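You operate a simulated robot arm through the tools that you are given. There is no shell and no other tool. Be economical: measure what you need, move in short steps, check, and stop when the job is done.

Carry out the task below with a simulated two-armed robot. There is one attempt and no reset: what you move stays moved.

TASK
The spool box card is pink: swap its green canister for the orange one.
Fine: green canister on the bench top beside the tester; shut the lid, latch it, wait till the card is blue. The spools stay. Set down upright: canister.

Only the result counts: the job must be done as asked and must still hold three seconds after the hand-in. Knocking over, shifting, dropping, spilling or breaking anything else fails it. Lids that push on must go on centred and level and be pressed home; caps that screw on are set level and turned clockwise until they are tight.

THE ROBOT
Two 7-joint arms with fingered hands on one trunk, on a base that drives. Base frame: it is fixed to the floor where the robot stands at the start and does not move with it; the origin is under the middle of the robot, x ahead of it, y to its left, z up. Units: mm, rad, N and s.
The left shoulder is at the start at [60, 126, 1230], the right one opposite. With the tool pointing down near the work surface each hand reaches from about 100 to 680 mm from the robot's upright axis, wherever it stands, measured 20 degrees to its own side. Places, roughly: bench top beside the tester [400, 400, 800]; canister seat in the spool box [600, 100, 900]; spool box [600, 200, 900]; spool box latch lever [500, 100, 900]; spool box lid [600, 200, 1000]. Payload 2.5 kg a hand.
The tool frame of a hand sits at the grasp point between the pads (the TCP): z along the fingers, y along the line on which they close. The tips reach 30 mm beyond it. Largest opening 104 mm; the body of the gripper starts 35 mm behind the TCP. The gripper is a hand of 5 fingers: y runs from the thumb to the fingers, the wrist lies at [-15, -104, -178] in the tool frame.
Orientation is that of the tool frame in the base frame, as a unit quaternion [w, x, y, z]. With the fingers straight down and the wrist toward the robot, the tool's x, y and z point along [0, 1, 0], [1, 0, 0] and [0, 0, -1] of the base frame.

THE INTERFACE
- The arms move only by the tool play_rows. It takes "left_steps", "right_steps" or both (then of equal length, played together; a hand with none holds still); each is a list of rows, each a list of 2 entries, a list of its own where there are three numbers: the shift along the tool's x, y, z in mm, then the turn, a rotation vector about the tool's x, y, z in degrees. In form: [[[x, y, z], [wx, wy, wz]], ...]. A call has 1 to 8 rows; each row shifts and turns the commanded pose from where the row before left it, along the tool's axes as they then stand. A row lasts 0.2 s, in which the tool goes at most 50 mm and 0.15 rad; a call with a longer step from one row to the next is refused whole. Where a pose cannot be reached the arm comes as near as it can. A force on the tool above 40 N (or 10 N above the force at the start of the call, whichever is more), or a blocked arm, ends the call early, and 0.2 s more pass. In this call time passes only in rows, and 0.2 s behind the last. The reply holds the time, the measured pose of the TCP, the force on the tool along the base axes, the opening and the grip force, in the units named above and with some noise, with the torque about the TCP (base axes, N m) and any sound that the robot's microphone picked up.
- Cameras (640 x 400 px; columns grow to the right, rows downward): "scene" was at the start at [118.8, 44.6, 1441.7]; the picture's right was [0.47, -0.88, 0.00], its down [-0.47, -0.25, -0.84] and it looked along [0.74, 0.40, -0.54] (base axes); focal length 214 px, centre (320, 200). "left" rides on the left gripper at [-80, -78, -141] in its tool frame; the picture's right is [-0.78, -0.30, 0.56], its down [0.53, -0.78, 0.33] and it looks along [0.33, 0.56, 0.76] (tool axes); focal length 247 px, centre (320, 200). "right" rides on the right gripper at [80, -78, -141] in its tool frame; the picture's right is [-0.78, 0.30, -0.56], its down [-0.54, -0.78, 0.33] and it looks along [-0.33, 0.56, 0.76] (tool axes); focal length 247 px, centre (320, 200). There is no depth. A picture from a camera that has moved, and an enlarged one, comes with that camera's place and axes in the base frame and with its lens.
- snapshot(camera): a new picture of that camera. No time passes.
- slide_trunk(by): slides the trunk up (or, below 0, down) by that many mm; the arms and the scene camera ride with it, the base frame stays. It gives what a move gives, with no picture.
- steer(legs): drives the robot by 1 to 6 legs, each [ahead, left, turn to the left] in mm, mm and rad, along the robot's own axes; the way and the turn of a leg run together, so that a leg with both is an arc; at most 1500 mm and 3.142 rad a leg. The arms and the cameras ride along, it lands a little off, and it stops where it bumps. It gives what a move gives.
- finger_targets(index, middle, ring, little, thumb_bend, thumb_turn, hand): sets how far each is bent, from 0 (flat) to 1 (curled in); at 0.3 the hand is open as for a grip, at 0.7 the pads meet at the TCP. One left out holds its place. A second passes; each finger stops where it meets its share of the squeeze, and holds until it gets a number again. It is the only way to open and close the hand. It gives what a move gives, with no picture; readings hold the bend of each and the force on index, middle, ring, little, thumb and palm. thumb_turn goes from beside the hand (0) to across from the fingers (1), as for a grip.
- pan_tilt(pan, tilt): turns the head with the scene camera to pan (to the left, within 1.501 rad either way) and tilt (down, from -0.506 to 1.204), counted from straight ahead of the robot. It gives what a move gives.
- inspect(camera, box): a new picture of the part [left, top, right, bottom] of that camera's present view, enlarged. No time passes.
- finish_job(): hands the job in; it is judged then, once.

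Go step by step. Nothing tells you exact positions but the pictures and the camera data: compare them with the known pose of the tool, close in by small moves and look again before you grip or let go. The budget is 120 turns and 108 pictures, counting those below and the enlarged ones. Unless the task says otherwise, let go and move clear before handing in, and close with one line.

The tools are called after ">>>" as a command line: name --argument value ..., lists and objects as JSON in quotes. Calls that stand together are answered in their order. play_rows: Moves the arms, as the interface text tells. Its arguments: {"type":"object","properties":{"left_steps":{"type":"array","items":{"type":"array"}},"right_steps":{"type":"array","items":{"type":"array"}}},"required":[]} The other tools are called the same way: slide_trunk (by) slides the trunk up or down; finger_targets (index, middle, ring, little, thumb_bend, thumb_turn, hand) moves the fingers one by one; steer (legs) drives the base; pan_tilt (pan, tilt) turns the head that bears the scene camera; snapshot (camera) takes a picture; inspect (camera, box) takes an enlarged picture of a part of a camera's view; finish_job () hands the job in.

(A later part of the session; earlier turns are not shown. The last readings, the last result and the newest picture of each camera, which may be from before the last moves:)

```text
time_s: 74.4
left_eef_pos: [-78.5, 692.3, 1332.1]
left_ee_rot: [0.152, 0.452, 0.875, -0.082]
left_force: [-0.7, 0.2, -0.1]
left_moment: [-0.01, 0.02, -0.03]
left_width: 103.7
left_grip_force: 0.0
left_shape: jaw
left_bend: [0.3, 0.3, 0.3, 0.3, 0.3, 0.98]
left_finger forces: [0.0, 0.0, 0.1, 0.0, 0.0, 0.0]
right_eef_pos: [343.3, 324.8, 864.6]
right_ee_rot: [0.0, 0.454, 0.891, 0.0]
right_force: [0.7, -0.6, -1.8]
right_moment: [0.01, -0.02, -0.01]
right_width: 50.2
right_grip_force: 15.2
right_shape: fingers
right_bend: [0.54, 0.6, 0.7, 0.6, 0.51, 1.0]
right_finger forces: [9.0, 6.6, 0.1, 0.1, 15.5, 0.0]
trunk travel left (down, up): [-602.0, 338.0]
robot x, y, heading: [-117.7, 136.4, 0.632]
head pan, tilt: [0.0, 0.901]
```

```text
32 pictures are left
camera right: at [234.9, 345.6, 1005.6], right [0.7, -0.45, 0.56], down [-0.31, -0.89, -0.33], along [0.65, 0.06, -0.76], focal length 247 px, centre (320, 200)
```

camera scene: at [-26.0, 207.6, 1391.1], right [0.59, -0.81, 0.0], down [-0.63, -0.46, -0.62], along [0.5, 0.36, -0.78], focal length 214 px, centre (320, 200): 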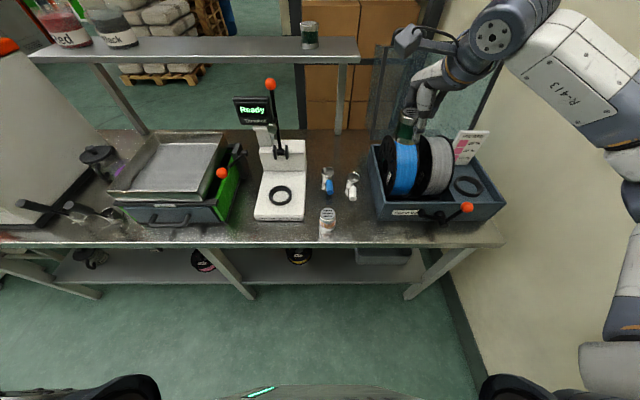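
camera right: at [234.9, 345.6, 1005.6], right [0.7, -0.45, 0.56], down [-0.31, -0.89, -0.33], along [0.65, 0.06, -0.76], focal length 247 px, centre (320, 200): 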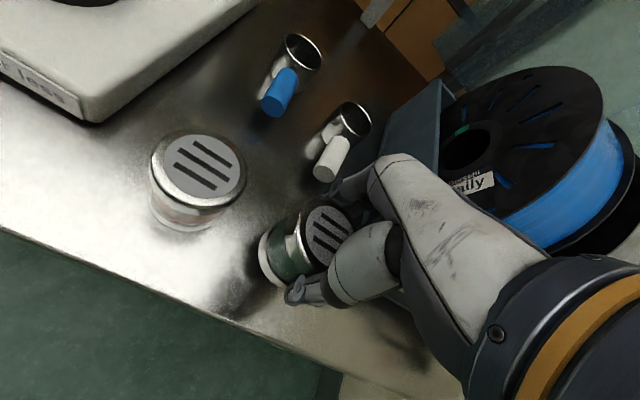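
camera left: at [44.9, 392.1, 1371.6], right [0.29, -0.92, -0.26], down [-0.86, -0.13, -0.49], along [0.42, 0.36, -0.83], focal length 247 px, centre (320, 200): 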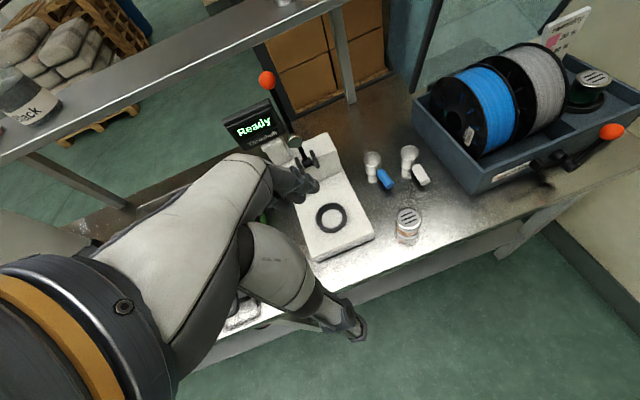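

No contact yet, so I'll lower in tiny steps until the bench pushes back.

>>> play_rows --right_steps '[[[0, 0, 2], [0, 0, 0]], [[0, 0, 2], [0, 0, 0]]]'

>>> play_rows --right_steps '[[[0, 0, 2], [0, 0, 0]]]'

```text
time_s: 75.0
left_eef_pos: [-78.5, 692.9, 1332.9]
left_ee_rot: [0.151, 0.452, 0.875, -0.083]
left_force: [0.0, 0.5, -0.2]
left_moment: [0.01, 0.03, -0.01]
left_width: 103.7
left_grip_force: 0.1
left_shape: jaw
left_bend: [0.3, 0.3, 0.3, 0.3, 0.3, 0.98]
left_finger forces: [0.0, 0.0, 0.0, 0.0, 0.1, 0.0]
right_eef_pos: [343.0, 325.6, 861.2]
right_ee_rot: [0.0, 0.454, 0.891, 0.0]
right_force: [0.1, 0.3, -1.1]
right_moment: [-0.01, -0.01, -0.03]
right_width: 50.0
right_grip_force: 14.7
right_shape: fingers
right_bend: [0.54, 0.6, 0.7, 0.6, 0.51, 1.0]
right_finger forces: [9.0, 6.6, 0.1, 0.1, 15.4, 0.0]
trunk travel left (down, up): [-602.0, 338.0]
robot x, y, heading: [-120.0, 136.4, 0.627]
head pan, tilt: [0.0, 0.901]
```

```text
time_s: 75.4
left_eef_pos: [-79.4, 691.9, 1332.2]
left_ee_rot: [0.152, 0.452, 0.875, -0.082]
left_force: [0.2, -0.4, -0.3]
left_moment: [0.02, 0.0, -0.02]
left_width: 103.5
left_grip_force: 0.1
left_shape: jaw
left_bend: [0.3, 0.3, 0.3, 0.3, 0.3, 0.98]
left_finger forces: [0.1, 0.0, 0.1, 0.0, 0.0, 0.0]
right_eef_pos: [343.6, 325.8, 858.9]
right_ee_rot: [0.0, 0.454, 0.891, 0.0]
right_force: [-0.9, -0.3, -0.8]
right_moment: [-0.02, -0.02, 0.01]
right_width: 50.1
right_grip_force: 15.6
right_shape: fingers
right_bend: [0.54, 0.6, 0.7, 0.6, 0.51, 1.0]
right_finger forces: [9.0, 6.4, 0.0, 0.0, 15.3, 0.1]
trunk travel left (down, up): [-602.0, 338.0]
robot x, y, heading: [-117.5, 140.4, 0.629]
head pan, tilt: [0.0, 0.901]
```

>>> play_rows --right_steps '[[[0, 0, 2], [0, 0, 0]], [[0, 0, 2], [0, 0, 0]]]'

>>> inspect --camera "right" --box '[220, 160, 400, 320]'

```text
time_s: 76.0
left_eef_pos: [-78.1, 692.6, 1333.3]
left_ee_rot: [0.152, 0.452, 0.875, -0.083]
left_force: [0.2, -1.9, 0.4]
left_moment: [0.01, 0.02, 0.01]
left_width: 103.7
left_grip_force: 0.1
left_shape: jaw
left_bend: [0.3, 0.3, 0.3, 0.3, 0.3, 0.98]
left_finger forces: [0.0, 0.1, 0.0, 0.1, 0.0, 0.1]
right_eef_pos: [343.3, 325.4, 855.2]
right_ee_rot: [0.0, 0.454, 0.891, 0.0]
right_force: [-0.2, 0.0, -1.5]
right_moment: [-0.05, 0.01, -0.01]
right_width: 50.3
right_grip_force: 15.2
right_shape: fingers
right_bend: [0.54, 0.6, 0.7, 0.6, 0.51, 1.0]
right_finger forces: [9.0, 6.6, 0.0, 0.1, 15.5, 0.1]
trunk travel left (down, up): [-602.0, 338.0]
robot x, y, heading: [-121.1, 134.6, 0.63]
head pan, tilt: [0.0, 0.901]
```

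```text
2.50 times, centred on (310, 240) of right
camera zoom: at [235.3, 346.2, 996.0], right [0.7, -0.45, 0.56], down [-0.31, -0.89, -0.33], along [0.65, 0.06, -0.76], focal length 617 px, centre (345, 100)
```

zoom: 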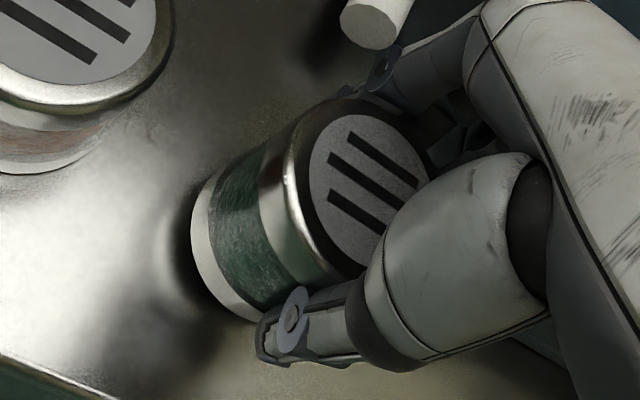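

Still no contact, and the canister looks upright within a few degrees. I'll keep lowering.

>>> play_rows --right_steps '[[[0, 0, 2], [0, 0, 0]], [[0, 0, 2], [0, 0, 0]]]'

>>> play_rows --right_steps '[[[0, 0, 2], [0, 0, 0]], [[0, 0, 2], [0, 0, 0]]]'

>>> inspect --camera "scene" --box '[290, 160, 410, 260]'

```text
time_s: 76.6
left_eef_pos: [-77.1, 693.4, 1332.0]
left_ee_rot: [0.151, 0.452, 0.875, -0.083]
left_force: [-0.9, 0.4, 0.1]
left_moment: [0.03, -0.02, 0.0]
left_width: 103.7
left_grip_force: 0.1
left_shape: jaw
left_bend: [0.3, 0.3, 0.3, 0.3, 0.3, 0.98]
left_finger forces: [0.0, 0.0, 0.1, 0.1, 0.0, 0.0]
right_eef_pos: [342.8, 324.7, 851.3]
right_ee_rot: [0.0, 0.454, 0.891, -0.001]
right_force: [0.3, 0.6, -1.8]
right_moment: [0.01, -0.01, 0.01]
right_width: 50.0
right_grip_force: 15.7
right_shape: fingers
right_bend: [0.54, 0.6, 0.7, 0.6, 0.51, 1.0]
right_finger forces: [9.0, 6.6, 0.0, 0.0, 15.5, 0.0]
trunk travel left (down, up): [-602.0, 338.0]
robot x, y, heading: [-119.4, 134.6, 0.631]
head pan, tilt: [0.0, 0.901]
```

```text
time_s: 77.2
left_eef_pos: [-79.3, 692.7, 1333.6]
left_ee_rot: [0.152, 0.452, 0.875, -0.082]
left_force: [-0.3, 0.3, 0.1]
left_moment: [0.01, 0.04, -0.02]
left_width: 103.4
left_grip_force: 0.1
left_shape: jaw
left_bend: [0.3, 0.3, 0.3, 0.3, 0.3, 0.98]
left_finger forces: [0.0, 0.1, 0.0, 0.1, 0.0, 0.0]
right_eef_pos: [342.7, 326.2, 848.7]
right_ee_rot: [0.001, 0.454, 0.891, 0.001]
right_force: [0.6, -0.5, 4.0]
right_moment: [0.02, -0.05, -0.01]
right_width: 50.0
right_grip_force: 15.8
right_shape: fingers
right_bend: [0.54, 0.6, 0.7, 0.6, 0.51, 1.0]
right_finger forces: [8.5, 6.6, 0.1, 0.0, 16.5, 0.0]
trunk travel left (down, up): [-602.0, 338.0]
robot x, y, heading: [-119.6, 135.5, 0.631]
head pan, tilt: [0.0, 0.901]
```

```text
4.00 times, centred on (350, 210) of scene
camera zoom: at [-26.6, 207.3, 1391.3], right [0.59, -0.81, 0.0], down [-0.63, -0.46, -0.62], along [0.5, 0.36, -0.78], focal length 858 px, centre (200, 160)
```

zoom: 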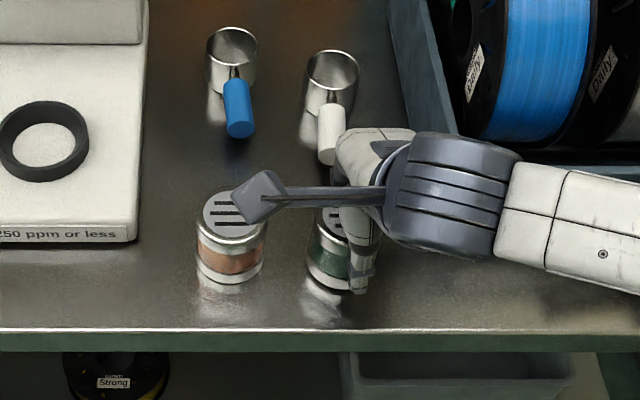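

Contact: the canister stands on the bench with the TCP at z 848. I'll open the hand and go straight up.

>>> finger_targets --hand "right" --index 0.4 --middle 0.4 --ring 0.4 --little 0.4 --thumb_bend 0.37

>>> play_rows --right_steps '[[[0, 0, -15], [0, 0, 0]], [[0, 0, -30], [0, 0, 0]], [[0, 0, -40], [0, 0, 0]], [[0, 0, -40], [0, 0, 0]]]'

>>> snapshot --camera "right"

```text
time_s: 78.2
left_eef_pos: [-78.1, 692.7, 1332.2]
left_ee_rot: [0.152, 0.452, 0.875, -0.082]
left_force: [0.3, 0.6, 0.8]
left_moment: [-0.01, -0.02, 0.01]
left_width: 103.7
left_grip_force: 0.0
left_shape: jaw
left_bend: [0.3, 0.3, 0.3, 0.3, 0.3, 0.98]
left_finger forces: [0.1, 0.0, 0.0, 0.1, 0.1, 0.1]
right_eef_pos: [343.1, 325.0, 846.8]
right_ee_rot: [0.001, 0.454, 0.891, 0.0]
right_force: [-0.5, 0.0, 0.3]
right_moment: [-0.01, 0.0, 0.05]
right_width: 81.3
right_grip_force: 0.1
right_shape: fingers
right_bend: [0.4, 0.4, 0.4, 0.4, 0.37, 0.98]
right_finger forces: [0.1, 0.0, 0.1, 0.0, 0.0, 0.0]
trunk travel left (down, up): [-602.0, 338.0]
robot x, y, heading: [-118.6, 138.9, 0.632]
head pan, tilt: [0.0, 0.901]
```

```text
time_s: 79.2
left_eef_pos: [-78.3, 692.3, 1331.8]
left_ee_rot: [0.151, 0.452, 0.875, -0.083]
left_force: [-0.6, 0.0, -0.3]
left_moment: [-0.01, -0.01, 0.01]
left_width: 103.7
left_grip_force: 0.1
left_shape: jaw
left_bend: [0.3, 0.3, 0.3, 0.3, 0.3, 0.98]
left_finger forces: [0.0, 0.0, 0.0, 0.1, 0.1, 0.0]
right_eef_pos: [344.4, 325.4, 973.4]
right_ee_rot: [0.0, 0.454, 0.891, 0.0]
right_force: [0.5, 0.1, -0.5]
right_moment: [0.0, -0.02, -0.01]
right_width: 81.4
right_grip_force: 0.1
right_shape: fingers
right_bend: [0.4, 0.4, 0.4, 0.4, 0.37, 0.98]
right_finger forces: [0.1, 0.0, 0.1, 0.0, 0.0, 0.0]
trunk travel left (down, up): [-602.0, 338.0]
robot x, y, heading: [-121.3, 133.8, 0.629]
head pan, tilt: [0.0, 0.901]
```

```text
29 pictures are left
camera right: at [236.1, 346.6, 1113.9], right [0.7, -0.45, 0.56], down [-0.31, -0.89, -0.33], along [0.65, 0.06, -0.76], focal length 247 px, centre (320, 200)
```

right: 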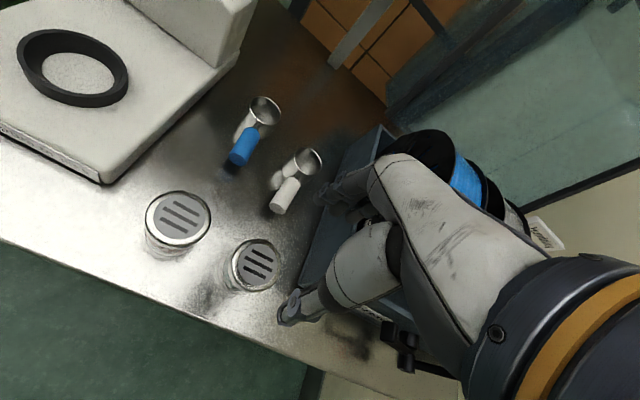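

Green stands upright on the bench. Next is orange at (u 466, v 156): I'll open the hand fully, centre over it with the same grip offset and check.

>>> finger_targets --hand "right" --index 0.3 --middle 0.3 --ring 0.3 --little 0.3 --thumb_bend 0.3

>>> play_rows --right_steps '[[[43, 0, 0], [0, 0, 0]], [[43, 0, 0], [0, 0, 0]], [[0, 0, 25], [0, 0, 0]], [[0, 0, 25], [0, 0, 0]]]'

>>> snapshot --camera "right"

```text
time_s: 80.2
left_eef_pos: [-79.1, 691.6, 1332.7]
left_ee_rot: [0.152, 0.453, 0.875, -0.082]
left_force: [-0.5, -0.2, -1.1]
left_moment: [0.01, 0.0, 0.01]
left_width: 103.7
left_grip_force: 0.0
left_shape: jaw
left_bend: [0.3, 0.3, 0.3, 0.3, 0.3, 0.98]
left_finger forces: [0.0, 0.0, 0.0, 0.0, 0.1, 0.1]
right_eef_pos: [345.4, 326.5, 973.4]
right_ee_rot: [0.0, 0.453, 0.891, 0.0]
right_force: [-0.5, 0.7, 0.2]
right_moment: [-0.01, 0.01, 0.01]
right_width: 102.5
right_grip_force: 0.0
right_shape: fingers
right_bend: [0.3, 0.3, 0.3, 0.3, 0.3, 0.98]
right_finger forces: [0.0, 0.1, 0.1, 0.0, 0.0, 0.1]
trunk travel left (down, up): [-602.0, 338.0]
robot x, y, heading: [-119.3, 135.8, 0.629]
head pan, tilt: [0.0, 0.901]
```

```text
time_s: 81.2
left_eef_pos: [-77.6, 692.6, 1333.7]
left_ee_rot: [0.152, 0.452, 0.875, -0.083]
left_force: [0.4, 0.2, 0.4]
left_moment: [-0.02, -0.01, 0.01]
left_width: 103.7
left_grip_force: 0.0
left_shape: jaw
left_bend: [0.3, 0.3, 0.3, 0.3, 0.3, 0.98]
left_finger forces: [0.1, 0.1, 0.0, 0.1, 0.1, 0.0]
right_eef_pos: [292.1, 395.4, 922.2]
right_ee_rot: [0.0, 0.454, 0.891, 0.001]
right_force: [-0.7, -0.6, 0.3]
right_moment: [-0.02, -0.02, 0.0]
right_width: 102.9
right_grip_force: 0.1
right_shape: fingers
right_bend: [0.3, 0.3, 0.3, 0.3, 0.3, 0.98]
right_finger forces: [0.0, 0.0, 0.1, 0.0, 0.0, 0.0]
trunk travel left (down, up): [-602.0, 338.0]
robot x, y, heading: [-120.5, 136.6, 0.629]
head pan, tilt: [0.0, 0.901]
```

```text
28 pictures are left
camera right: at [183.8, 416.4, 1063.0], right [0.7, -0.45, 0.56], down [-0.31, -0.89, -0.33], along [0.65, 0.06, -0.76], focal length 247 px, centre (320, 200)
```

right: 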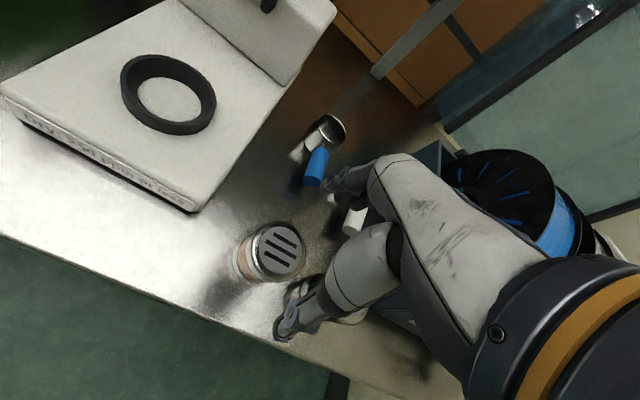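

The canister sits at about x +14, y −8 in the hand. I'll shift by (+6, −8), descend to grip height and check again.

>>> play_rows --right_steps '[[[6, -8, 20], [0, 0, 0]], [[0, 0, 25], [0, 0, 0]], [[0, 0, 25], [0, 0, 0]]]'

>>> snapshot --camera "right"

```text
time_s: 82.0
left_eef_pos: [-77.9, 692.4, 1332.6]
left_ee_rot: [0.152, 0.452, 0.875, -0.083]
left_force: [-0.5, 0.2, -0.6]
left_moment: [0.01, 0.03, 0.01]
left_width: 103.8
left_grip_force: 0.1
left_shape: jaw
left_bend: [0.3, 0.3, 0.3, 0.3, 0.3, 0.98]
left_finger forces: [0.1, 0.0, 0.0, 0.0, 0.1, 0.0]
right_eef_pos: [283.0, 395.7, 851.6]
right_ee_rot: [0.0, 0.454, 0.891, 0.0]
right_force: [-0.5, -0.8, 0.3]
right_moment: [0.04, 0.0, -0.01]
right_width: 102.8
right_grip_force: 0.1
right_shape: fingers
right_bend: [0.3, 0.3, 0.3, 0.3, 0.3, 0.98]
right_finger forces: [0.0, 0.0, 0.1, 0.1, 0.1, 0.1]
trunk travel left (down, up): [-602.0, 338.0]
robot x, y, heading: [-122.0, 137.7, 0.63]
head pan, tilt: [0.0, 0.901]
```

```text
27 pictures are left
camera right: at [174.8, 416.5, 991.7], right [0.7, -0.45, 0.56], down [-0.31, -0.89, -0.33], along [0.65, 0.06, -0.76], focal length 247 px, centre (320, 200)
```

right: 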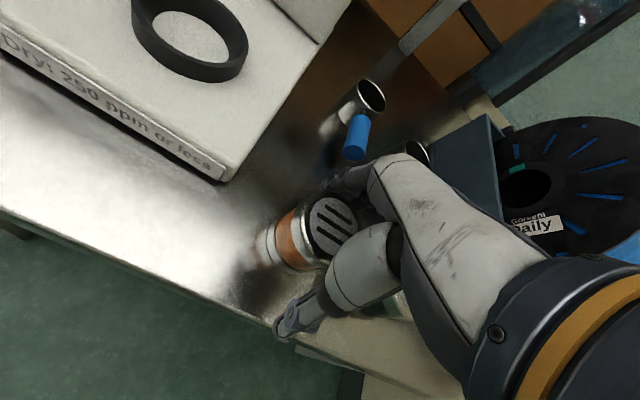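

Good alignment. I'll close index, middle and thumb, leaving ring and little open to stay clear of green.

>>> finger_targets --hand "right" --index 0.65 --middle 0.68 --thumb_bend 0.65

>>> play_rows --right_steps '[[[0, 0, -8], [0, 0, 0]], [[0, 0, -15], [0, 0, 0]], [[0, 0, -25], [0, 0, 0]], [[0, 0, -40], [0, 0, 0]]]'

>>> snapshot --camera "right"

```text
time_s: 83.0
left_eef_pos: [-79.8, 691.9, 1332.2]
left_ee_rot: [0.152, 0.452, 0.875, -0.082]
left_force: [-0.1, -1.0, 0.3]
left_moment: [0.02, -0.02, -0.01]
left_width: 104.0
left_grip_force: 0.1
left_shape: jaw
left_bend: [0.3, 0.3, 0.3, 0.3, 0.3, 0.98]
left_finger forces: [0.0, 0.1, 0.1, 0.0, 0.0, 0.0]
right_eef_pos: [282.6, 396.1, 852.2]
right_ee_rot: [0.0, 0.454, 0.891, 0.001]
right_force: [0.7, -0.4, 1.3]
right_moment: [0.05, -0.11, 0.01]
right_width: 50.4
right_grip_force: 17.7
right_shape: fingers
right_bend: [0.52, 0.58, 0.3, 0.3, 0.52, 1.0]
right_finger forces: [9.1, 8.0, 0.0, 0.0, 16.7, 0.0]
trunk travel left (down, up): [-602.0, 338.0]
robot x, y, heading: [-119.5, 138.5, 0.628]
head pan, tilt: [0.0, 0.901]
```

```text
time_s: 84.0
left_eef_pos: [-78.2, 693.1, 1333.6]
left_ee_rot: [0.151, 0.452, 0.875, -0.083]
left_force: [0.2, 0.8, -0.5]
left_moment: [0.0, 0.0, 0.01]
left_width: 103.6
left_grip_force: 0.0
left_shape: jaw
left_bend: [0.3, 0.3, 0.3, 0.3, 0.3, 0.98]
left_finger forces: [0.1, 0.1, 0.0, 0.1, 0.0, 0.0]
right_eef_pos: [282.7, 396.2, 940.3]
right_ee_rot: [0.0, 0.454, 0.891, -0.001]
right_force: [0.4, 0.7, -0.9]
right_moment: [0.01, -0.02, 0.02]
right_width: 50.3
right_grip_force: 16.4
right_shape: fingers
right_bend: [0.53, 0.58, 0.3, 0.3, 0.52, 1.0]
right_finger forces: [8.7, 7.6, 0.0, 0.0, 17.0, 0.0]
trunk travel left (down, up): [-602.0, 338.0]
robot x, y, heading: [-120.0, 134.9, 0.624]
head pan, tilt: [0.0, 0.901]
```

```text
26 pictures are left
camera right: at [174.7, 416.9, 1080.7], right [0.7, -0.45, 0.56], down [-0.31, -0.89, -0.33], along [0.65, 0.06, -0.76], focal length 247 px, centre (320, 200)
```

right: 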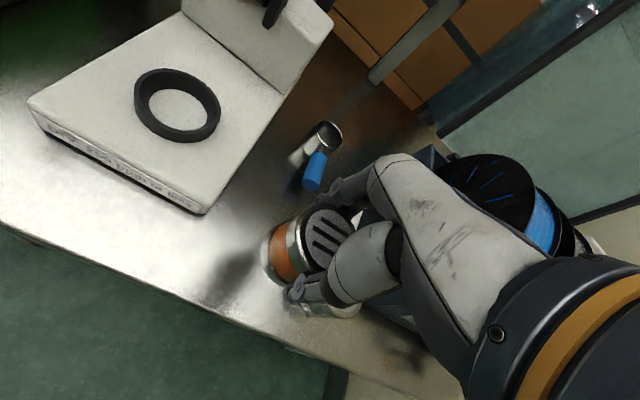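

Orange is held with the same hand offset green had. I'll lift high and drive back right to the box.

>>> play_rows --right_steps '[[[0, 0, -42], [0, 0, 0]], [[0, 0, -42], [0, 0, 0]], [[0, 0, -42], [0, 0, 0]], [[0, 0, -42], [0, 0, 0]], [[0, 0, -42], [0, 0, 0]]]'

>>> steer --legs '[[0, -310, 0]]'

>>> pan_tilt --pan -0.3 --tilt 0.8

```text
time_s: 85.2
left_eef_pos: [-78.6, 693.1, 1331.9]
left_ee_rot: [0.151, 0.452, 0.876, -0.082]
left_force: [-0.2, 0.6, -0.6]
left_moment: [-0.03, 0.03, -0.04]
left_width: 103.5
left_grip_force: 0.1
left_shape: jaw
left_bend: [0.3, 0.3, 0.3, 0.3, 0.3, 0.98]
left_finger forces: [0.0, 0.0, 0.1, 0.1, 0.0, 0.0]
right_eef_pos: [281.7, 395.0, 1151.7]
right_ee_rot: [0.002, 0.454, 0.891, 0.0]
right_force: [-0.4, 0.3, -0.8]
right_moment: [0.0, -0.01, -0.01]
right_width: 50.2
right_grip_force: 16.9
right_shape: fingers
right_bend: [0.53, 0.58, 0.3, 0.3, 0.52, 1.0]
right_finger forces: [8.8, 7.5, 0.1, 0.0, 16.8, 0.1]
trunk travel left (down, up): [-602.0, 338.0]
robot x, y, heading: [-120.2, 138.7, 0.628]
head pan, tilt: [0.0, 0.901]
```

```text
time_s: 87.4
left_eef_pos: [95.9, 456.0, 1328.4]
left_ee_rot: [0.157, 0.452, 0.874, -0.084]
left_force: [0.6, -0.3, -0.1]
left_moment: [0.01, -0.02, 0.02]
left_width: 103.6
left_grip_force: 0.1
left_shape: jaw
left_bend: [0.3, 0.3, 0.3, 0.3, 0.3, 0.97]
left_finger forces: [0.1, 0.0, 0.0, 0.1, 0.1, 0.0]
right_eef_pos: [456.2, 157.5, 1149.9]
right_ee_rot: [0.004, 0.454, 0.891, -0.004]
right_force: [-0.1, -1.1, -2.1]
right_moment: [-0.01, -0.01, 0.01]
right_width: 50.3
right_grip_force: 17.2
right_shape: fingers
right_bend: [0.53, 0.58, 0.3, 0.3, 0.52, 1.0]
right_finger forces: [8.9, 7.7, 0.0, 0.0, 16.8, 0.1]
trunk travel left (down, up): [-602.0, 338.0]
robot x, y, heading: [60.1, -111.4, 0.626]
head pan, tilt: [0.0, 0.901]
stopped in leg 1: the robot was blocked; the commanded pose is now the measured one
```

```text
time_s: 88.2
left_eef_pos: [94.6, 456.5, 1326.9]
left_ee_rot: [0.156, 0.453, 0.874, -0.085]
left_force: [0.9, 0.2, -0.4]
left_moment: [0.0, 0.02, 0.01]
left_width: 103.7
left_grip_force: 0.1
left_shape: jaw
left_bend: [0.3, 0.3, 0.3, 0.3, 0.3, 0.97]
left_finger forces: [0.0, 0.1, 0.1, 0.0, 0.0, 0.1]
right_eef_pos: [456.1, 156.4, 1150.6]
right_ee_rot: [0.004, 0.454, 0.891, -0.004]
right_force: [0.1, 0.6, -1.9]
right_moment: [-0.01, 0.0, 0.03]
right_width: 50.0
right_grip_force: 16.6
right_shape: fingers
right_bend: [0.53, 0.58, 0.3, 0.3, 0.52, 1.0]
right_finger forces: [8.9, 7.6, 0.0, 0.0, 16.8, 0.1]
trunk travel left (down, up): [-602.0, 338.0]
robot x, y, heading: [60.9, -108.8, 0.627]
head pan, tilt: [-0.3, 0.799]
```

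The base stopped early, probably with the right elbow against the wall. I'll ease off slightly and look.

>>> steer --legs '[[0, 15, 0]]'

>>> snapshot --camera "scene"

>>> snapshot --camera "right"

```text
time_s: 89.0
left_eef_pos: [93.5, 456.9, 1332.2]
left_ee_rot: [0.152, 0.452, 0.875, -0.082]
left_force: [1.5, -0.8, -0.5]
left_moment: [-0.01, -0.02, 0.04]
left_width: 103.7
left_grip_force: 0.0
left_shape: jaw
left_bend: [0.3, 0.3, 0.3, 0.3, 0.3, 0.97]
left_finger forces: [0.0, 0.1, 0.1, 0.0, 0.1, 0.0]
right_eef_pos: [453.7, 160.5, 1151.7]
right_ee_rot: [0.0, 0.454, 0.891, 0.001]
right_force: [0.9, 0.4, -2.3]
right_moment: [-0.02, -0.02, 0.01]
right_width: 50.4
right_grip_force: 16.8
right_shape: fingers
right_bend: [0.53, 0.58, 0.3, 0.3, 0.52, 1.0]
right_finger forces: [9.0, 7.6, 0.1, 0.0, 16.8, 0.1]
trunk travel left (down, up): [-602.0, 338.0]
robot x, y, heading: [51.2, -95.4, 0.625]
head pan, tilt: [-0.3, 0.799]
```

```text
25 pictures are left
camera scene: at [160.9, -46.9, 1399.1], right [0.32, -0.95, 0.0], down [-0.68, -0.23, -0.7], along [0.66, 0.22, -0.72], focal length 214 px, centre (320, 200)
```

scene: 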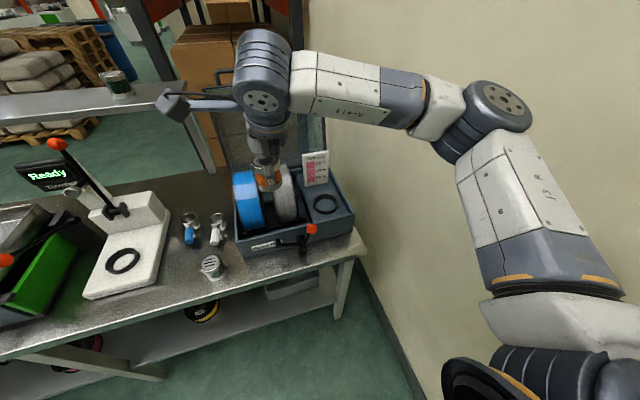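

```text
24 pictures are left
camera right: at [345.6, 179.9, 1292.1], right [0.7, -0.45, 0.56], down [-0.31, -0.89, -0.33], along [0.65, 0.06, -0.76], focal length 247 px, centre (320, 200)
```

right: 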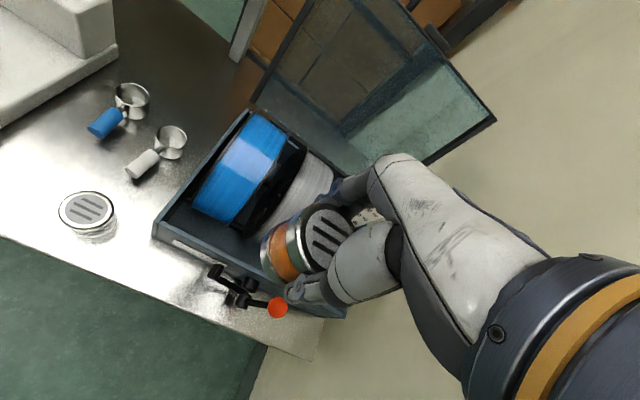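

Nothing disturbed; the elbow just met the wall. I'll move over the seat, stay high and measure the seat ring.

>>> play_rows --right_steps '[[[-34.5, 23, 0], [0, 0, 0]], [[-34.5, 23, 0], [0, 0, 0]], [[-34.5, 23, 0], [0, 0, 0]], [[-34.5, 23, 0], [0, 0, 0]], [[-34.5, 22, 0], [0, 0, 0]], [[0, 0, 45], [0, 0, 0]], [[0, 0, 45], [0, 0, 0]]]'

>>> snapshot --camera "right"

>>> inspect --camera "scene" --box '[270, 140, 390, 240]'

```text
time_s: 90.6
left_eef_pos: [94.0, 456.3, 1332.1]
left_ee_rot: [0.151, 0.453, 0.875, -0.083]
left_force: [-0.4, -0.1, -0.3]
left_moment: [-0.02, 0.0, 0.05]
left_width: 103.5
left_grip_force: 0.0
left_shape: jaw
left_bend: [0.3, 0.3, 0.3, 0.3, 0.3, 0.97]
left_finger forces: [0.0, 0.0, 0.0, 0.0, 0.0, 0.0]
right_eef_pos: [647.3, 88.3, 1060.5]
right_ee_rot: [0.0, 0.454, 0.891, -0.001]
right_force: [0.2, -0.3, -0.7]
right_moment: [-0.03, 0.0, 0.01]
right_width: 50.1
right_grip_force: 16.0
right_shape: fingers
right_bend: [0.53, 0.58, 0.3, 0.3, 0.52, 1.0]
right_finger forces: [8.8, 7.7, 0.0, 0.0, 16.5, 0.0]
trunk travel left (down, up): [-602.0, 338.0]
robot x, y, heading: [51.3, -99.8, 0.631]
head pan, tilt: [-0.3, 0.799]
```

```text
23 pictures are left
camera right: at [540.1, 107.9, 1201.1], right [0.7, -0.45, 0.56], down [-0.31, -0.89, -0.33], along [0.65, 0.06, -0.76], focal length 247 px, centre (320, 200)
```

right: 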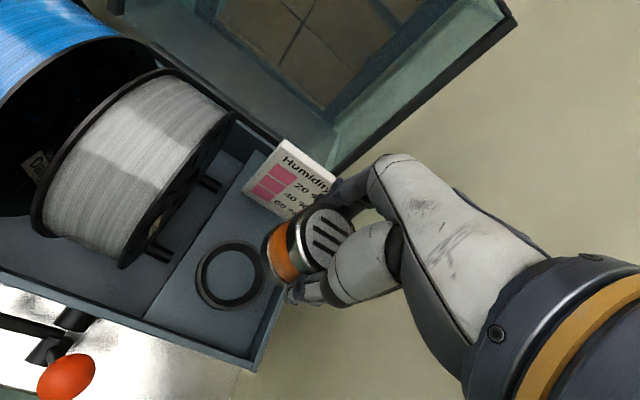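

```text
4.00 times, centred on (330, 190) of scene
camera zoom: at [161.2, -46.6, 1399.0], right [0.32, -0.95, 0.0], down [-0.68, -0.23, -0.7], along [0.66, 0.22, -0.72], focal length 858 px, centre (280, 240)
```

zoom: 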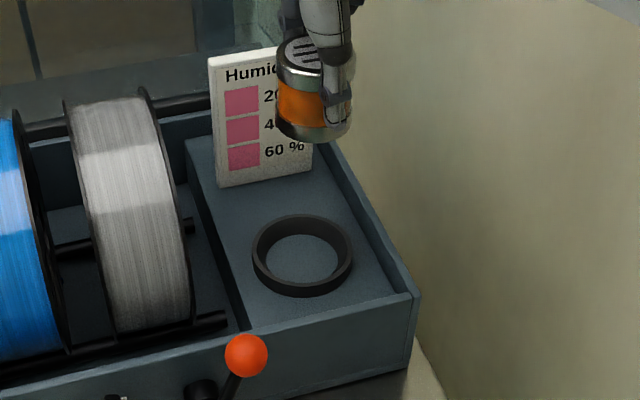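

The seat is a raised ring, clearly visible. I'll descend until the base is about 25 mm above it and compare alignment in both views.

>>> play_rows --right_steps '[[[0, -2, 40], [0, 0, 0]], [[0, 0, 40], [0, 0, 0]], [[0, 0, 27], [0, 0, 0]]]'

>>> inspect --camera "right" --box '[180, 160, 380, 320]'

>>> inspect --camera "scene" --box '[290, 150, 370, 220]'

```text
time_s: 91.4
left_eef_pos: [93.7, 457.9, 1332.8]
left_ee_rot: [0.152, 0.452, 0.875, -0.083]
left_force: [-0.4, 0.2, 0.4]
left_moment: [0.02, 0.02, -0.01]
left_width: 103.6
left_grip_force: 0.0
left_shape: jaw
left_bend: [0.3, 0.3, 0.3, 0.3, 0.3, 0.97]
left_finger forces: [0.0, 0.0, 0.1, 0.0, 0.0, 0.0]
right_eef_pos: [646.6, 88.1, 954.3]
right_ee_rot: [0.0, 0.454, 0.891, 0.0]
right_force: [0.3, -0.3, -1.0]
right_moment: [-0.01, -0.01, -0.01]
right_width: 50.1
right_grip_force: 17.0
right_shape: fingers
right_bend: [0.53, 0.58, 0.3, 0.3, 0.52, 1.0]
right_finger forces: [9.0, 7.7, 0.0, 0.0, 16.4, 0.0]
trunk travel left (down, up): [-602.0, 338.0]
robot x, y, heading: [51.6, -100.4, 0.626]
head pan, tilt: [-0.3, 0.799]
```

```text
2.50 times, centred on (280, 240) of right
camera zoom: at [538.2, 108.3, 1095.0], right [0.7, -0.45, 0.56], down [-0.31, -0.89, -0.33], along [0.65, 0.06, -0.76], focal length 617 px, centre (420, 100)
```

zoom: 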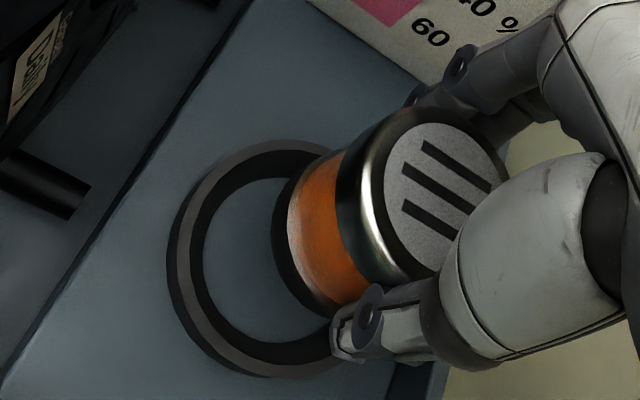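

```text
5.71 times, centred on (330, 185) of scene
camera zoom: at [161.0, -46.6, 1399.0], right [0.32, -0.95, 0.0], down [-0.68, -0.23, -0.7], along [0.66, 0.22, -0.72], focal length 1226 px, centre (263, 286)
```

zoom: 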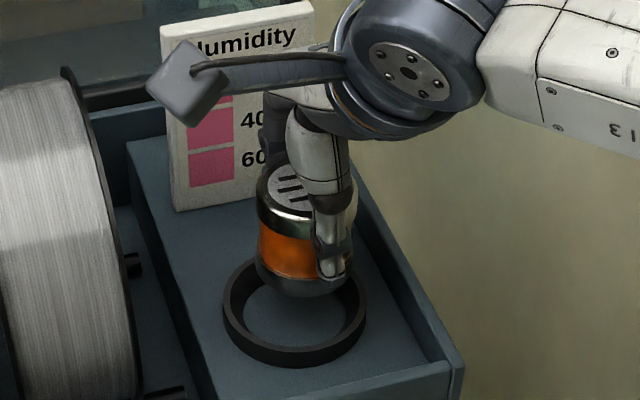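

Both views show the canister slightly off the ring. I'll correct by (+4 v, −5 u) and lower to just above the ring top.

>>> play_rows --right_steps '[[[4, -5, 0], [0, 0, 0]], [[0, 0, 18], [0, 0, 0]]]'

>>> inspect --camera "right" --box '[200, 160, 360, 320]'

>>> inspect --camera "scene" --box '[290, 150, 370, 220]'

```text
time_s: 92.0
left_eef_pos: [93.3, 456.5, 1332.6]
left_ee_rot: [0.152, 0.453, 0.875, -0.082]
left_force: [0.0, 0.9, -0.4]
left_moment: [0.02, -0.04, -0.01]
left_width: 103.8
left_grip_force: 0.0
left_shape: jaw
left_bend: [0.3, 0.3, 0.3, 0.3, 0.3, 0.97]
left_finger forces: [0.0, 0.0, 0.0, 0.1, 0.0, 0.1]
right_eef_pos: [640.7, 87.1, 936.8]
right_ee_rot: [0.0, 0.453, 0.891, 0.0]
right_force: [-0.5, -0.1, -0.6]
right_moment: [0.0, 0.02, -0.04]
right_width: 50.2
right_grip_force: 17.0
right_shape: fingers
right_bend: [0.53, 0.58, 0.3, 0.3, 0.52, 1.0]
right_finger forces: [8.9, 7.6, 0.0, 0.1, 16.5, 0.0]
trunk travel left (down, up): [-602.0, 338.0]
robot x, y, heading: [49.2, -102.2, 0.625]
head pan, tilt: [-0.3, 0.799]
```

```text
2.50 times, centred on (280, 240) of right
camera zoom: at [532.6, 106.8, 1076.9], right [0.7, -0.45, 0.56], down [-0.31, -0.89, -0.33], along [0.65, 0.06, -0.76], focal length 617 px, centre (420, 100)
```

zoom: 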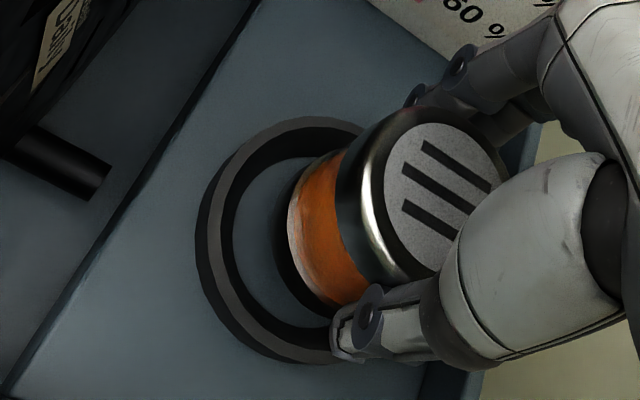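

```text
5.71 times, centred on (330, 185) of scene
camera zoom: at [161.0, -46.5, 1399.0], right [0.32, -0.95, 0.0], down [-0.68, -0.23, -0.7], along [0.66, 0.22, -0.72], focal length 1226 px, centre (263, 286)
```

zoom: 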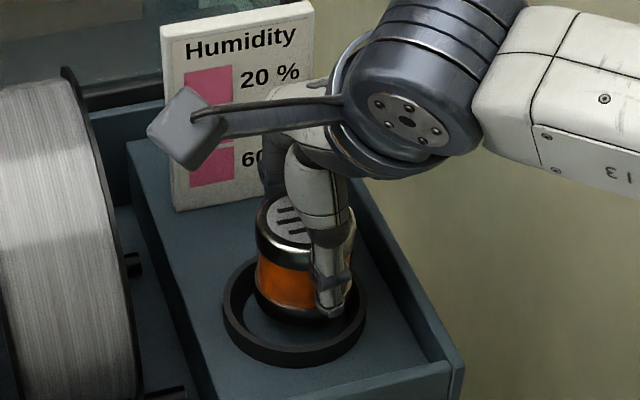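

A small further correction is needed, (+4 v, −1 u). Then I'll lower gently, watching for premature contact.

>>> play_rows --right_steps '[[[4, -1, 0], [0, 0, 0]], [[0, 0, 6], [0, 0, 0]], [[0, 0, 5], [0, 0, 0]]]'

>>> inspect --camera "right" --box '[200, 160, 360, 320]'

>>> inspect --camera "scene" --box '[290, 150, 370, 220]'

```text
time_s: 92.8
left_eef_pos: [93.5, 455.9, 1332.8]
left_ee_rot: [0.152, 0.453, 0.875, -0.083]
left_force: [-0.2, -0.4, 0.8]
left_moment: [-0.04, -0.02, -0.01]
left_width: 103.7
left_grip_force: 0.1
left_shape: jaw
left_bend: [0.3, 0.3, 0.3, 0.3, 0.3, 0.97]
left_finger forces: [0.1, 0.0, 0.0, 0.1, 0.0, 0.1]
right_eef_pos: [636.1, 89.2, 924.6]
right_ee_rot: [0.001, 0.454, 0.891, 0.0]
right_force: [0.1, 0.5, -0.7]
right_moment: [0.01, 0.01, -0.04]
right_width: 50.2
right_grip_force: 16.2
right_shape: fingers
right_bend: [0.53, 0.58, 0.3, 0.3, 0.52, 1.0]
right_finger forces: [8.9, 7.7, 0.0, 0.1, 16.4, 0.0]
trunk travel left (down, up): [-602.0, 338.0]
robot x, y, heading: [52.8, -101.0, 0.624]
head pan, tilt: [-0.3, 0.799]
```

```text
2.50 times, centred on (280, 240) of right
camera zoom: at [528.5, 109.2, 1065.3], right [0.7, -0.45, 0.56], down [-0.31, -0.89, -0.33], along [0.65, 0.06, -0.76], focal length 617 px, centre (420, 100)
```

zoom: 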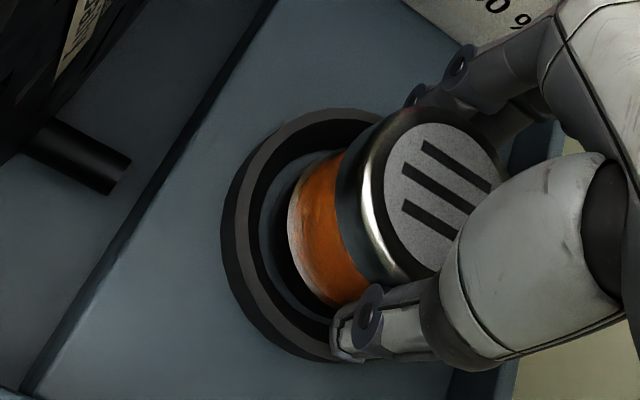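

```text
5.71 times, centred on (330, 185) of scene
camera zoom: at [160.8, -46.5, 1399.0], right [0.32, -0.95, 0.0], down [-0.68, -0.23, -0.7], along [0.66, 0.22, -0.72], focal length 1226 px, centre (263, 286)
```

zoom: 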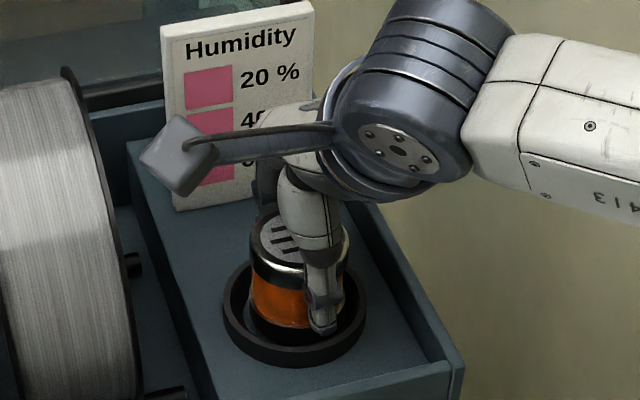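

The canister now looks concentric within a couple of millimetres. I'll lower it into the ring in small steps.

>>> play_rows --right_steps '[[[1.5, 1, 3], [0, 0, 0]], [[0, 0, 4], [0, 0, 0]], [[0, 0, 4], [0, 0, 0]]]'

>>> play_rows --right_steps '[[[0, 0, 2], [0, 0, 0]], [[0, 0, 2], [0, 0, 0]]]'

>>> inspect --camera "scene" --box '[290, 150, 370, 220]'

```text
time_s: 93.6
left_eef_pos: [92.3, 455.1, 1333.8]
left_ee_rot: [0.152, 0.453, 0.875, -0.081]
left_force: [-0.8, 0.3, 0.3]
left_moment: [0.03, 0.03, -0.01]
left_width: 103.6
left_grip_force: 0.0
left_shape: jaw
left_bend: [0.3, 0.3, 0.3, 0.3, 0.3, 0.97]
left_finger forces: [0.1, 0.0, 0.0, 0.1, 0.0, 0.0]
right_eef_pos: [635.2, 91.6, 919.0]
right_ee_rot: [0.0, 0.453, 0.891, 0.006]
right_force: [-2.0, -3.5, 20.1]
right_moment: [0.1, -0.27, -0.04]
right_width: 50.2
right_grip_force: 18.9
right_shape: fingers
right_bend: [0.54, 0.58, 0.3, 0.3, 0.53, 1.0]
right_finger forces: [8.4, 9.2, 0.0, 0.0, 20.7, 0.1]
trunk travel left (down, up): [-602.0, 338.0]
robot x, y, heading: [52.8, -99.8, 0.625]
head pan, tilt: [-0.3, 0.799]
```

```text
time_s: 94.2
left_eef_pos: [90.2, 456.6, 1333.0]
left_ee_rot: [0.153, 0.452, 0.875, -0.081]
left_force: [-0.6, -0.6, 0.5]
left_moment: [0.03, 0.02, -0.01]
left_width: 103.8
left_grip_force: 0.1
left_shape: jaw
left_bend: [0.3, 0.3, 0.3, 0.3, 0.3, 0.97]
left_finger forces: [0.1, 0.0, 0.1, 0.0, 0.0, 0.0]
right_eef_pos: [636.4, 91.8, 915.6]
right_ee_rot: [0.002, 0.454, 0.891, 0.005]
right_force: [-0.1, -0.4, 24.1]
right_moment: [0.03, -0.14, -0.03]
right_width: 50.2
right_grip_force: 20.0
right_shape: fingers
right_bend: [0.54, 0.59, 0.3, 0.3, 0.54, 1.0]
right_finger forces: [9.0, 9.2, 0.0, 0.1, 22.6, 0.0]
trunk travel left (down, up): [-602.0, 338.0]
robot x, y, heading: [51.1, -98.2, 0.627]
head pan, tilt: [-0.3, 0.799]
```

```text
5.71 times, centred on (330, 185) of scene
camera zoom: at [158.3, -47.4, 1399.4], right [0.32, -0.95, 0.0], down [-0.68, -0.23, -0.7], along [0.66, 0.22, -0.72], focal length 1226 px, centre (263, 286)
```

zoom: 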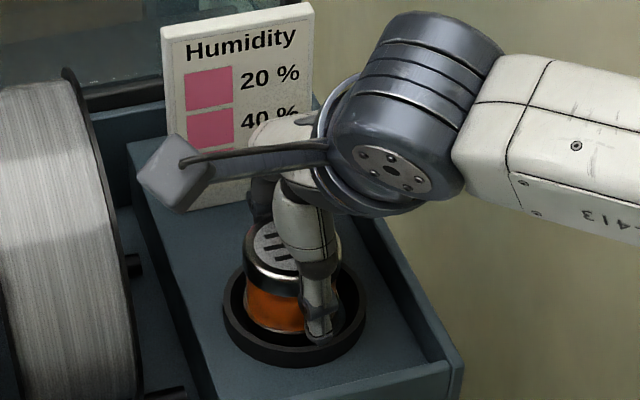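

It touched about 10 mm high, so the base is resting on the ring's edge and the fit is close. I'll look from the hand camera to get the remaining offset.

>>> play_rows --right_steps '[[[0, 0, -7], [0, 0, 0]]]'

>>> inspect --camera "right" --box '[220, 180, 350, 310]'

```text
time_s: 94.6
left_eef_pos: [93.5, 457.5, 1332.3]
left_ee_rot: [0.152, 0.452, 0.875, -0.082]
left_force: [0.5, -0.3, 0.7]
left_moment: [-0.02, 0.0, 0.0]
left_width: 103.7
left_grip_force: 0.1
left_shape: jaw
left_bend: [0.3, 0.3, 0.3, 0.3, 0.3, 0.97]
left_finger forces: [0.0, 0.0, 0.1, 0.0, 0.0, 0.0]
right_eef_pos: [636.3, 89.2, 917.1]
right_ee_rot: [0.0, 0.453, 0.891, -0.002]
right_force: [1.5, 1.5, 7.9]
right_moment: [0.23, -0.27, 0.01]
right_width: 49.7
right_grip_force: 18.0
right_shape: fingers
right_bend: [0.53, 0.59, 0.3, 0.3, 0.54, 1.0]
right_finger forces: [10.3, 9.1, 0.1, 0.0, 15.8, 0.1]
trunk travel left (down, up): [-602.0, 338.0]
robot x, y, heading: [55.5, -99.5, 0.624]
head pan, tilt: [-0.3, 0.799]
```

```text
3.08 times, centred on (285, 245) of right
camera zoom: at [527.7, 110.9, 1058.0], right [0.7, -0.45, 0.56], down [-0.31, -0.89, -0.33], along [0.65, 0.05, -0.76], focal length 760 px, centre (428, 62)
```

zoom: 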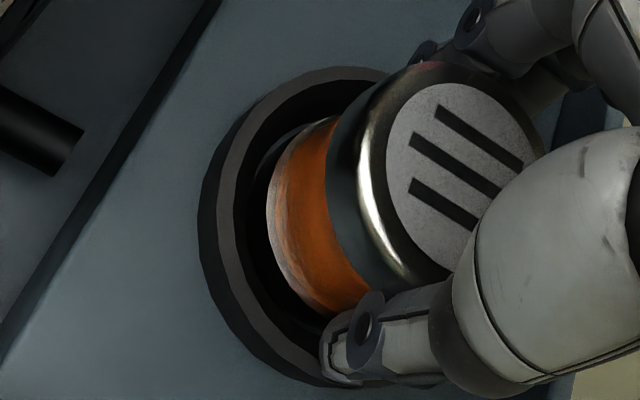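

It's unclear whether it's seated or on the edge. I'll test by nudging −2 mm in v with light downward pressure, to see whether it drops further.

>>> play_rows --right_steps '[[[-2, 0, 0], [0, 0, 0]], [[0, 0, 3], [0, 0, 0]]]'

>>> play_rows --right_steps '[[[0, 3, 0], [0, 0, 0]], [[0, 0, 2], [0, 0, 0]]]'

>>> inspect --camera "scene" --box '[290, 150, 370, 220]'

```text
time_s: 95.2
left_eef_pos: [91.1, 457.9, 1332.1]
left_ee_rot: [0.151, 0.452, 0.875, -0.082]
left_force: [-0.3, -0.2, 1.0]
left_moment: [0.01, 0.01, 0.02]
left_width: 103.6
left_grip_force: 0.1
left_shape: jaw
left_bend: [0.3, 0.3, 0.3, 0.3, 0.3, 0.97]
left_finger forces: [0.0, 0.0, 0.0, 0.0, 0.0, 0.0]
right_eef_pos: [636.2, 89.2, 916.3]
right_ee_rot: [0.001, 0.453, 0.891, 0.001]
right_force: [-4.2, 0.8, 13.1]
right_moment: [0.14, -0.11, 0.05]
right_width: 49.6
right_grip_force: 17.8
right_shape: fingers
right_bend: [0.54, 0.59, 0.3, 0.3, 0.54, 1.0]
right_finger forces: [9.0, 7.5, 0.1, 0.0, 18.2, 0.0]
trunk travel left (down, up): [-602.0, 338.0]
robot x, y, heading: [53.4, -95.7, 0.63]
head pan, tilt: [-0.3, 0.799]
```

```text
time_s: 95.8
left_eef_pos: [92.0, 455.5, 1332.4]
left_ee_rot: [0.153, 0.453, 0.875, -0.081]
left_force: [0.2, -0.6, 0.0]
left_moment: [0.0, 0.02, -0.01]
left_width: 103.8
left_grip_force: 0.0
left_shape: jaw
left_bend: [0.3, 0.3, 0.3, 0.3, 0.3, 0.97]
left_finger forces: [0.0, 0.1, 0.0, 0.0, 0.1, 0.1]
right_eef_pos: [638.9, 91.5, 915.7]
right_ee_rot: [0.002, 0.454, 0.891, 0.002]
right_force: [-3.8, -2.9, 20.6]
right_moment: [0.12, -0.24, -0.01]
right_width: 49.9
right_grip_force: 20.5
right_shape: fingers
right_bend: [0.54, 0.59, 0.3, 0.3, 0.54, 1.0]
right_finger forces: [8.8, 10.6, 0.1, 0.1, 21.4, 0.0]
trunk travel left (down, up): [-602.0, 338.0]
robot x, y, heading: [53.8, -102.5, 0.627]
head pan, tilt: [-0.3, 0.799]
```

```text
5.71 times, centred on (330, 185) of scene
camera zoom: at [157.9, -47.6, 1399.5], right [0.32, -0.95, 0.0], down [-0.68, -0.23, -0.7], along [0.66, 0.22, -0.72], focal length 1226 px, centre (263, 286)
```

zoom: 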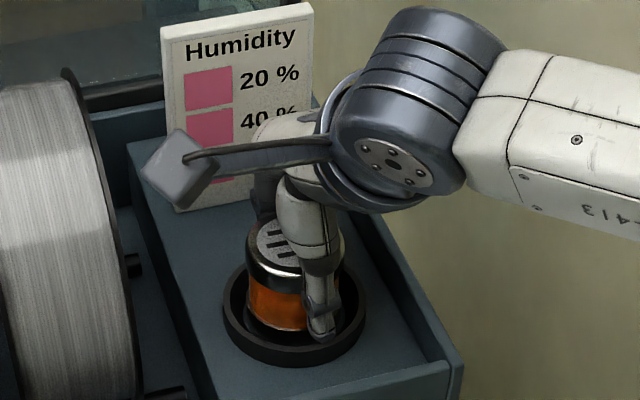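

I'll take a tighter look at the canister foot in the ring.

>>> inspect --camera "scene" --box '[312, 180, 344, 216]'

>>> inspect --camera "right" --box '[220, 180, 350, 310]'

```text
11.11 times, centred on (328, 198) of scene
camera zoom: at [157.9, -47.6, 1399.5], right [0.32, -0.95, 0.0], down [-0.68, -0.23, -0.7], along [0.66, 0.22, -0.72], focal length 2383 px, centre (231, 222)
```

zoom: 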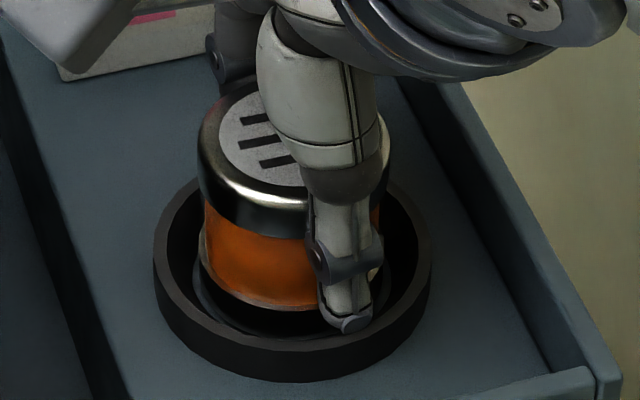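

```text
3.08 times, centred on (285, 245) of right
camera zoom: at [530.4, 110.4, 1056.4], right [0.69, -0.46, 0.56], down [-0.31, -0.89, -0.34], along [0.65, 0.06, -0.76], focal length 760 px, centre (428, 62)
```

zoom: 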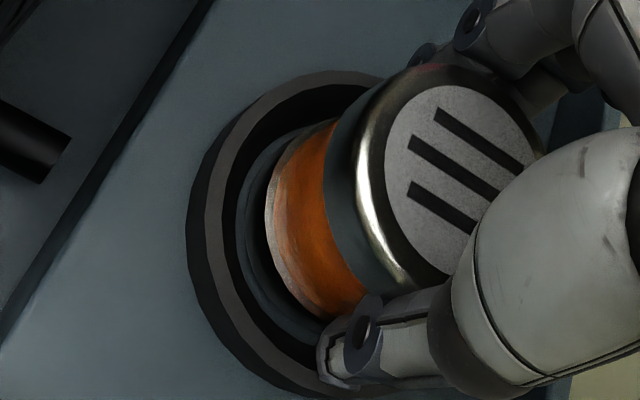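

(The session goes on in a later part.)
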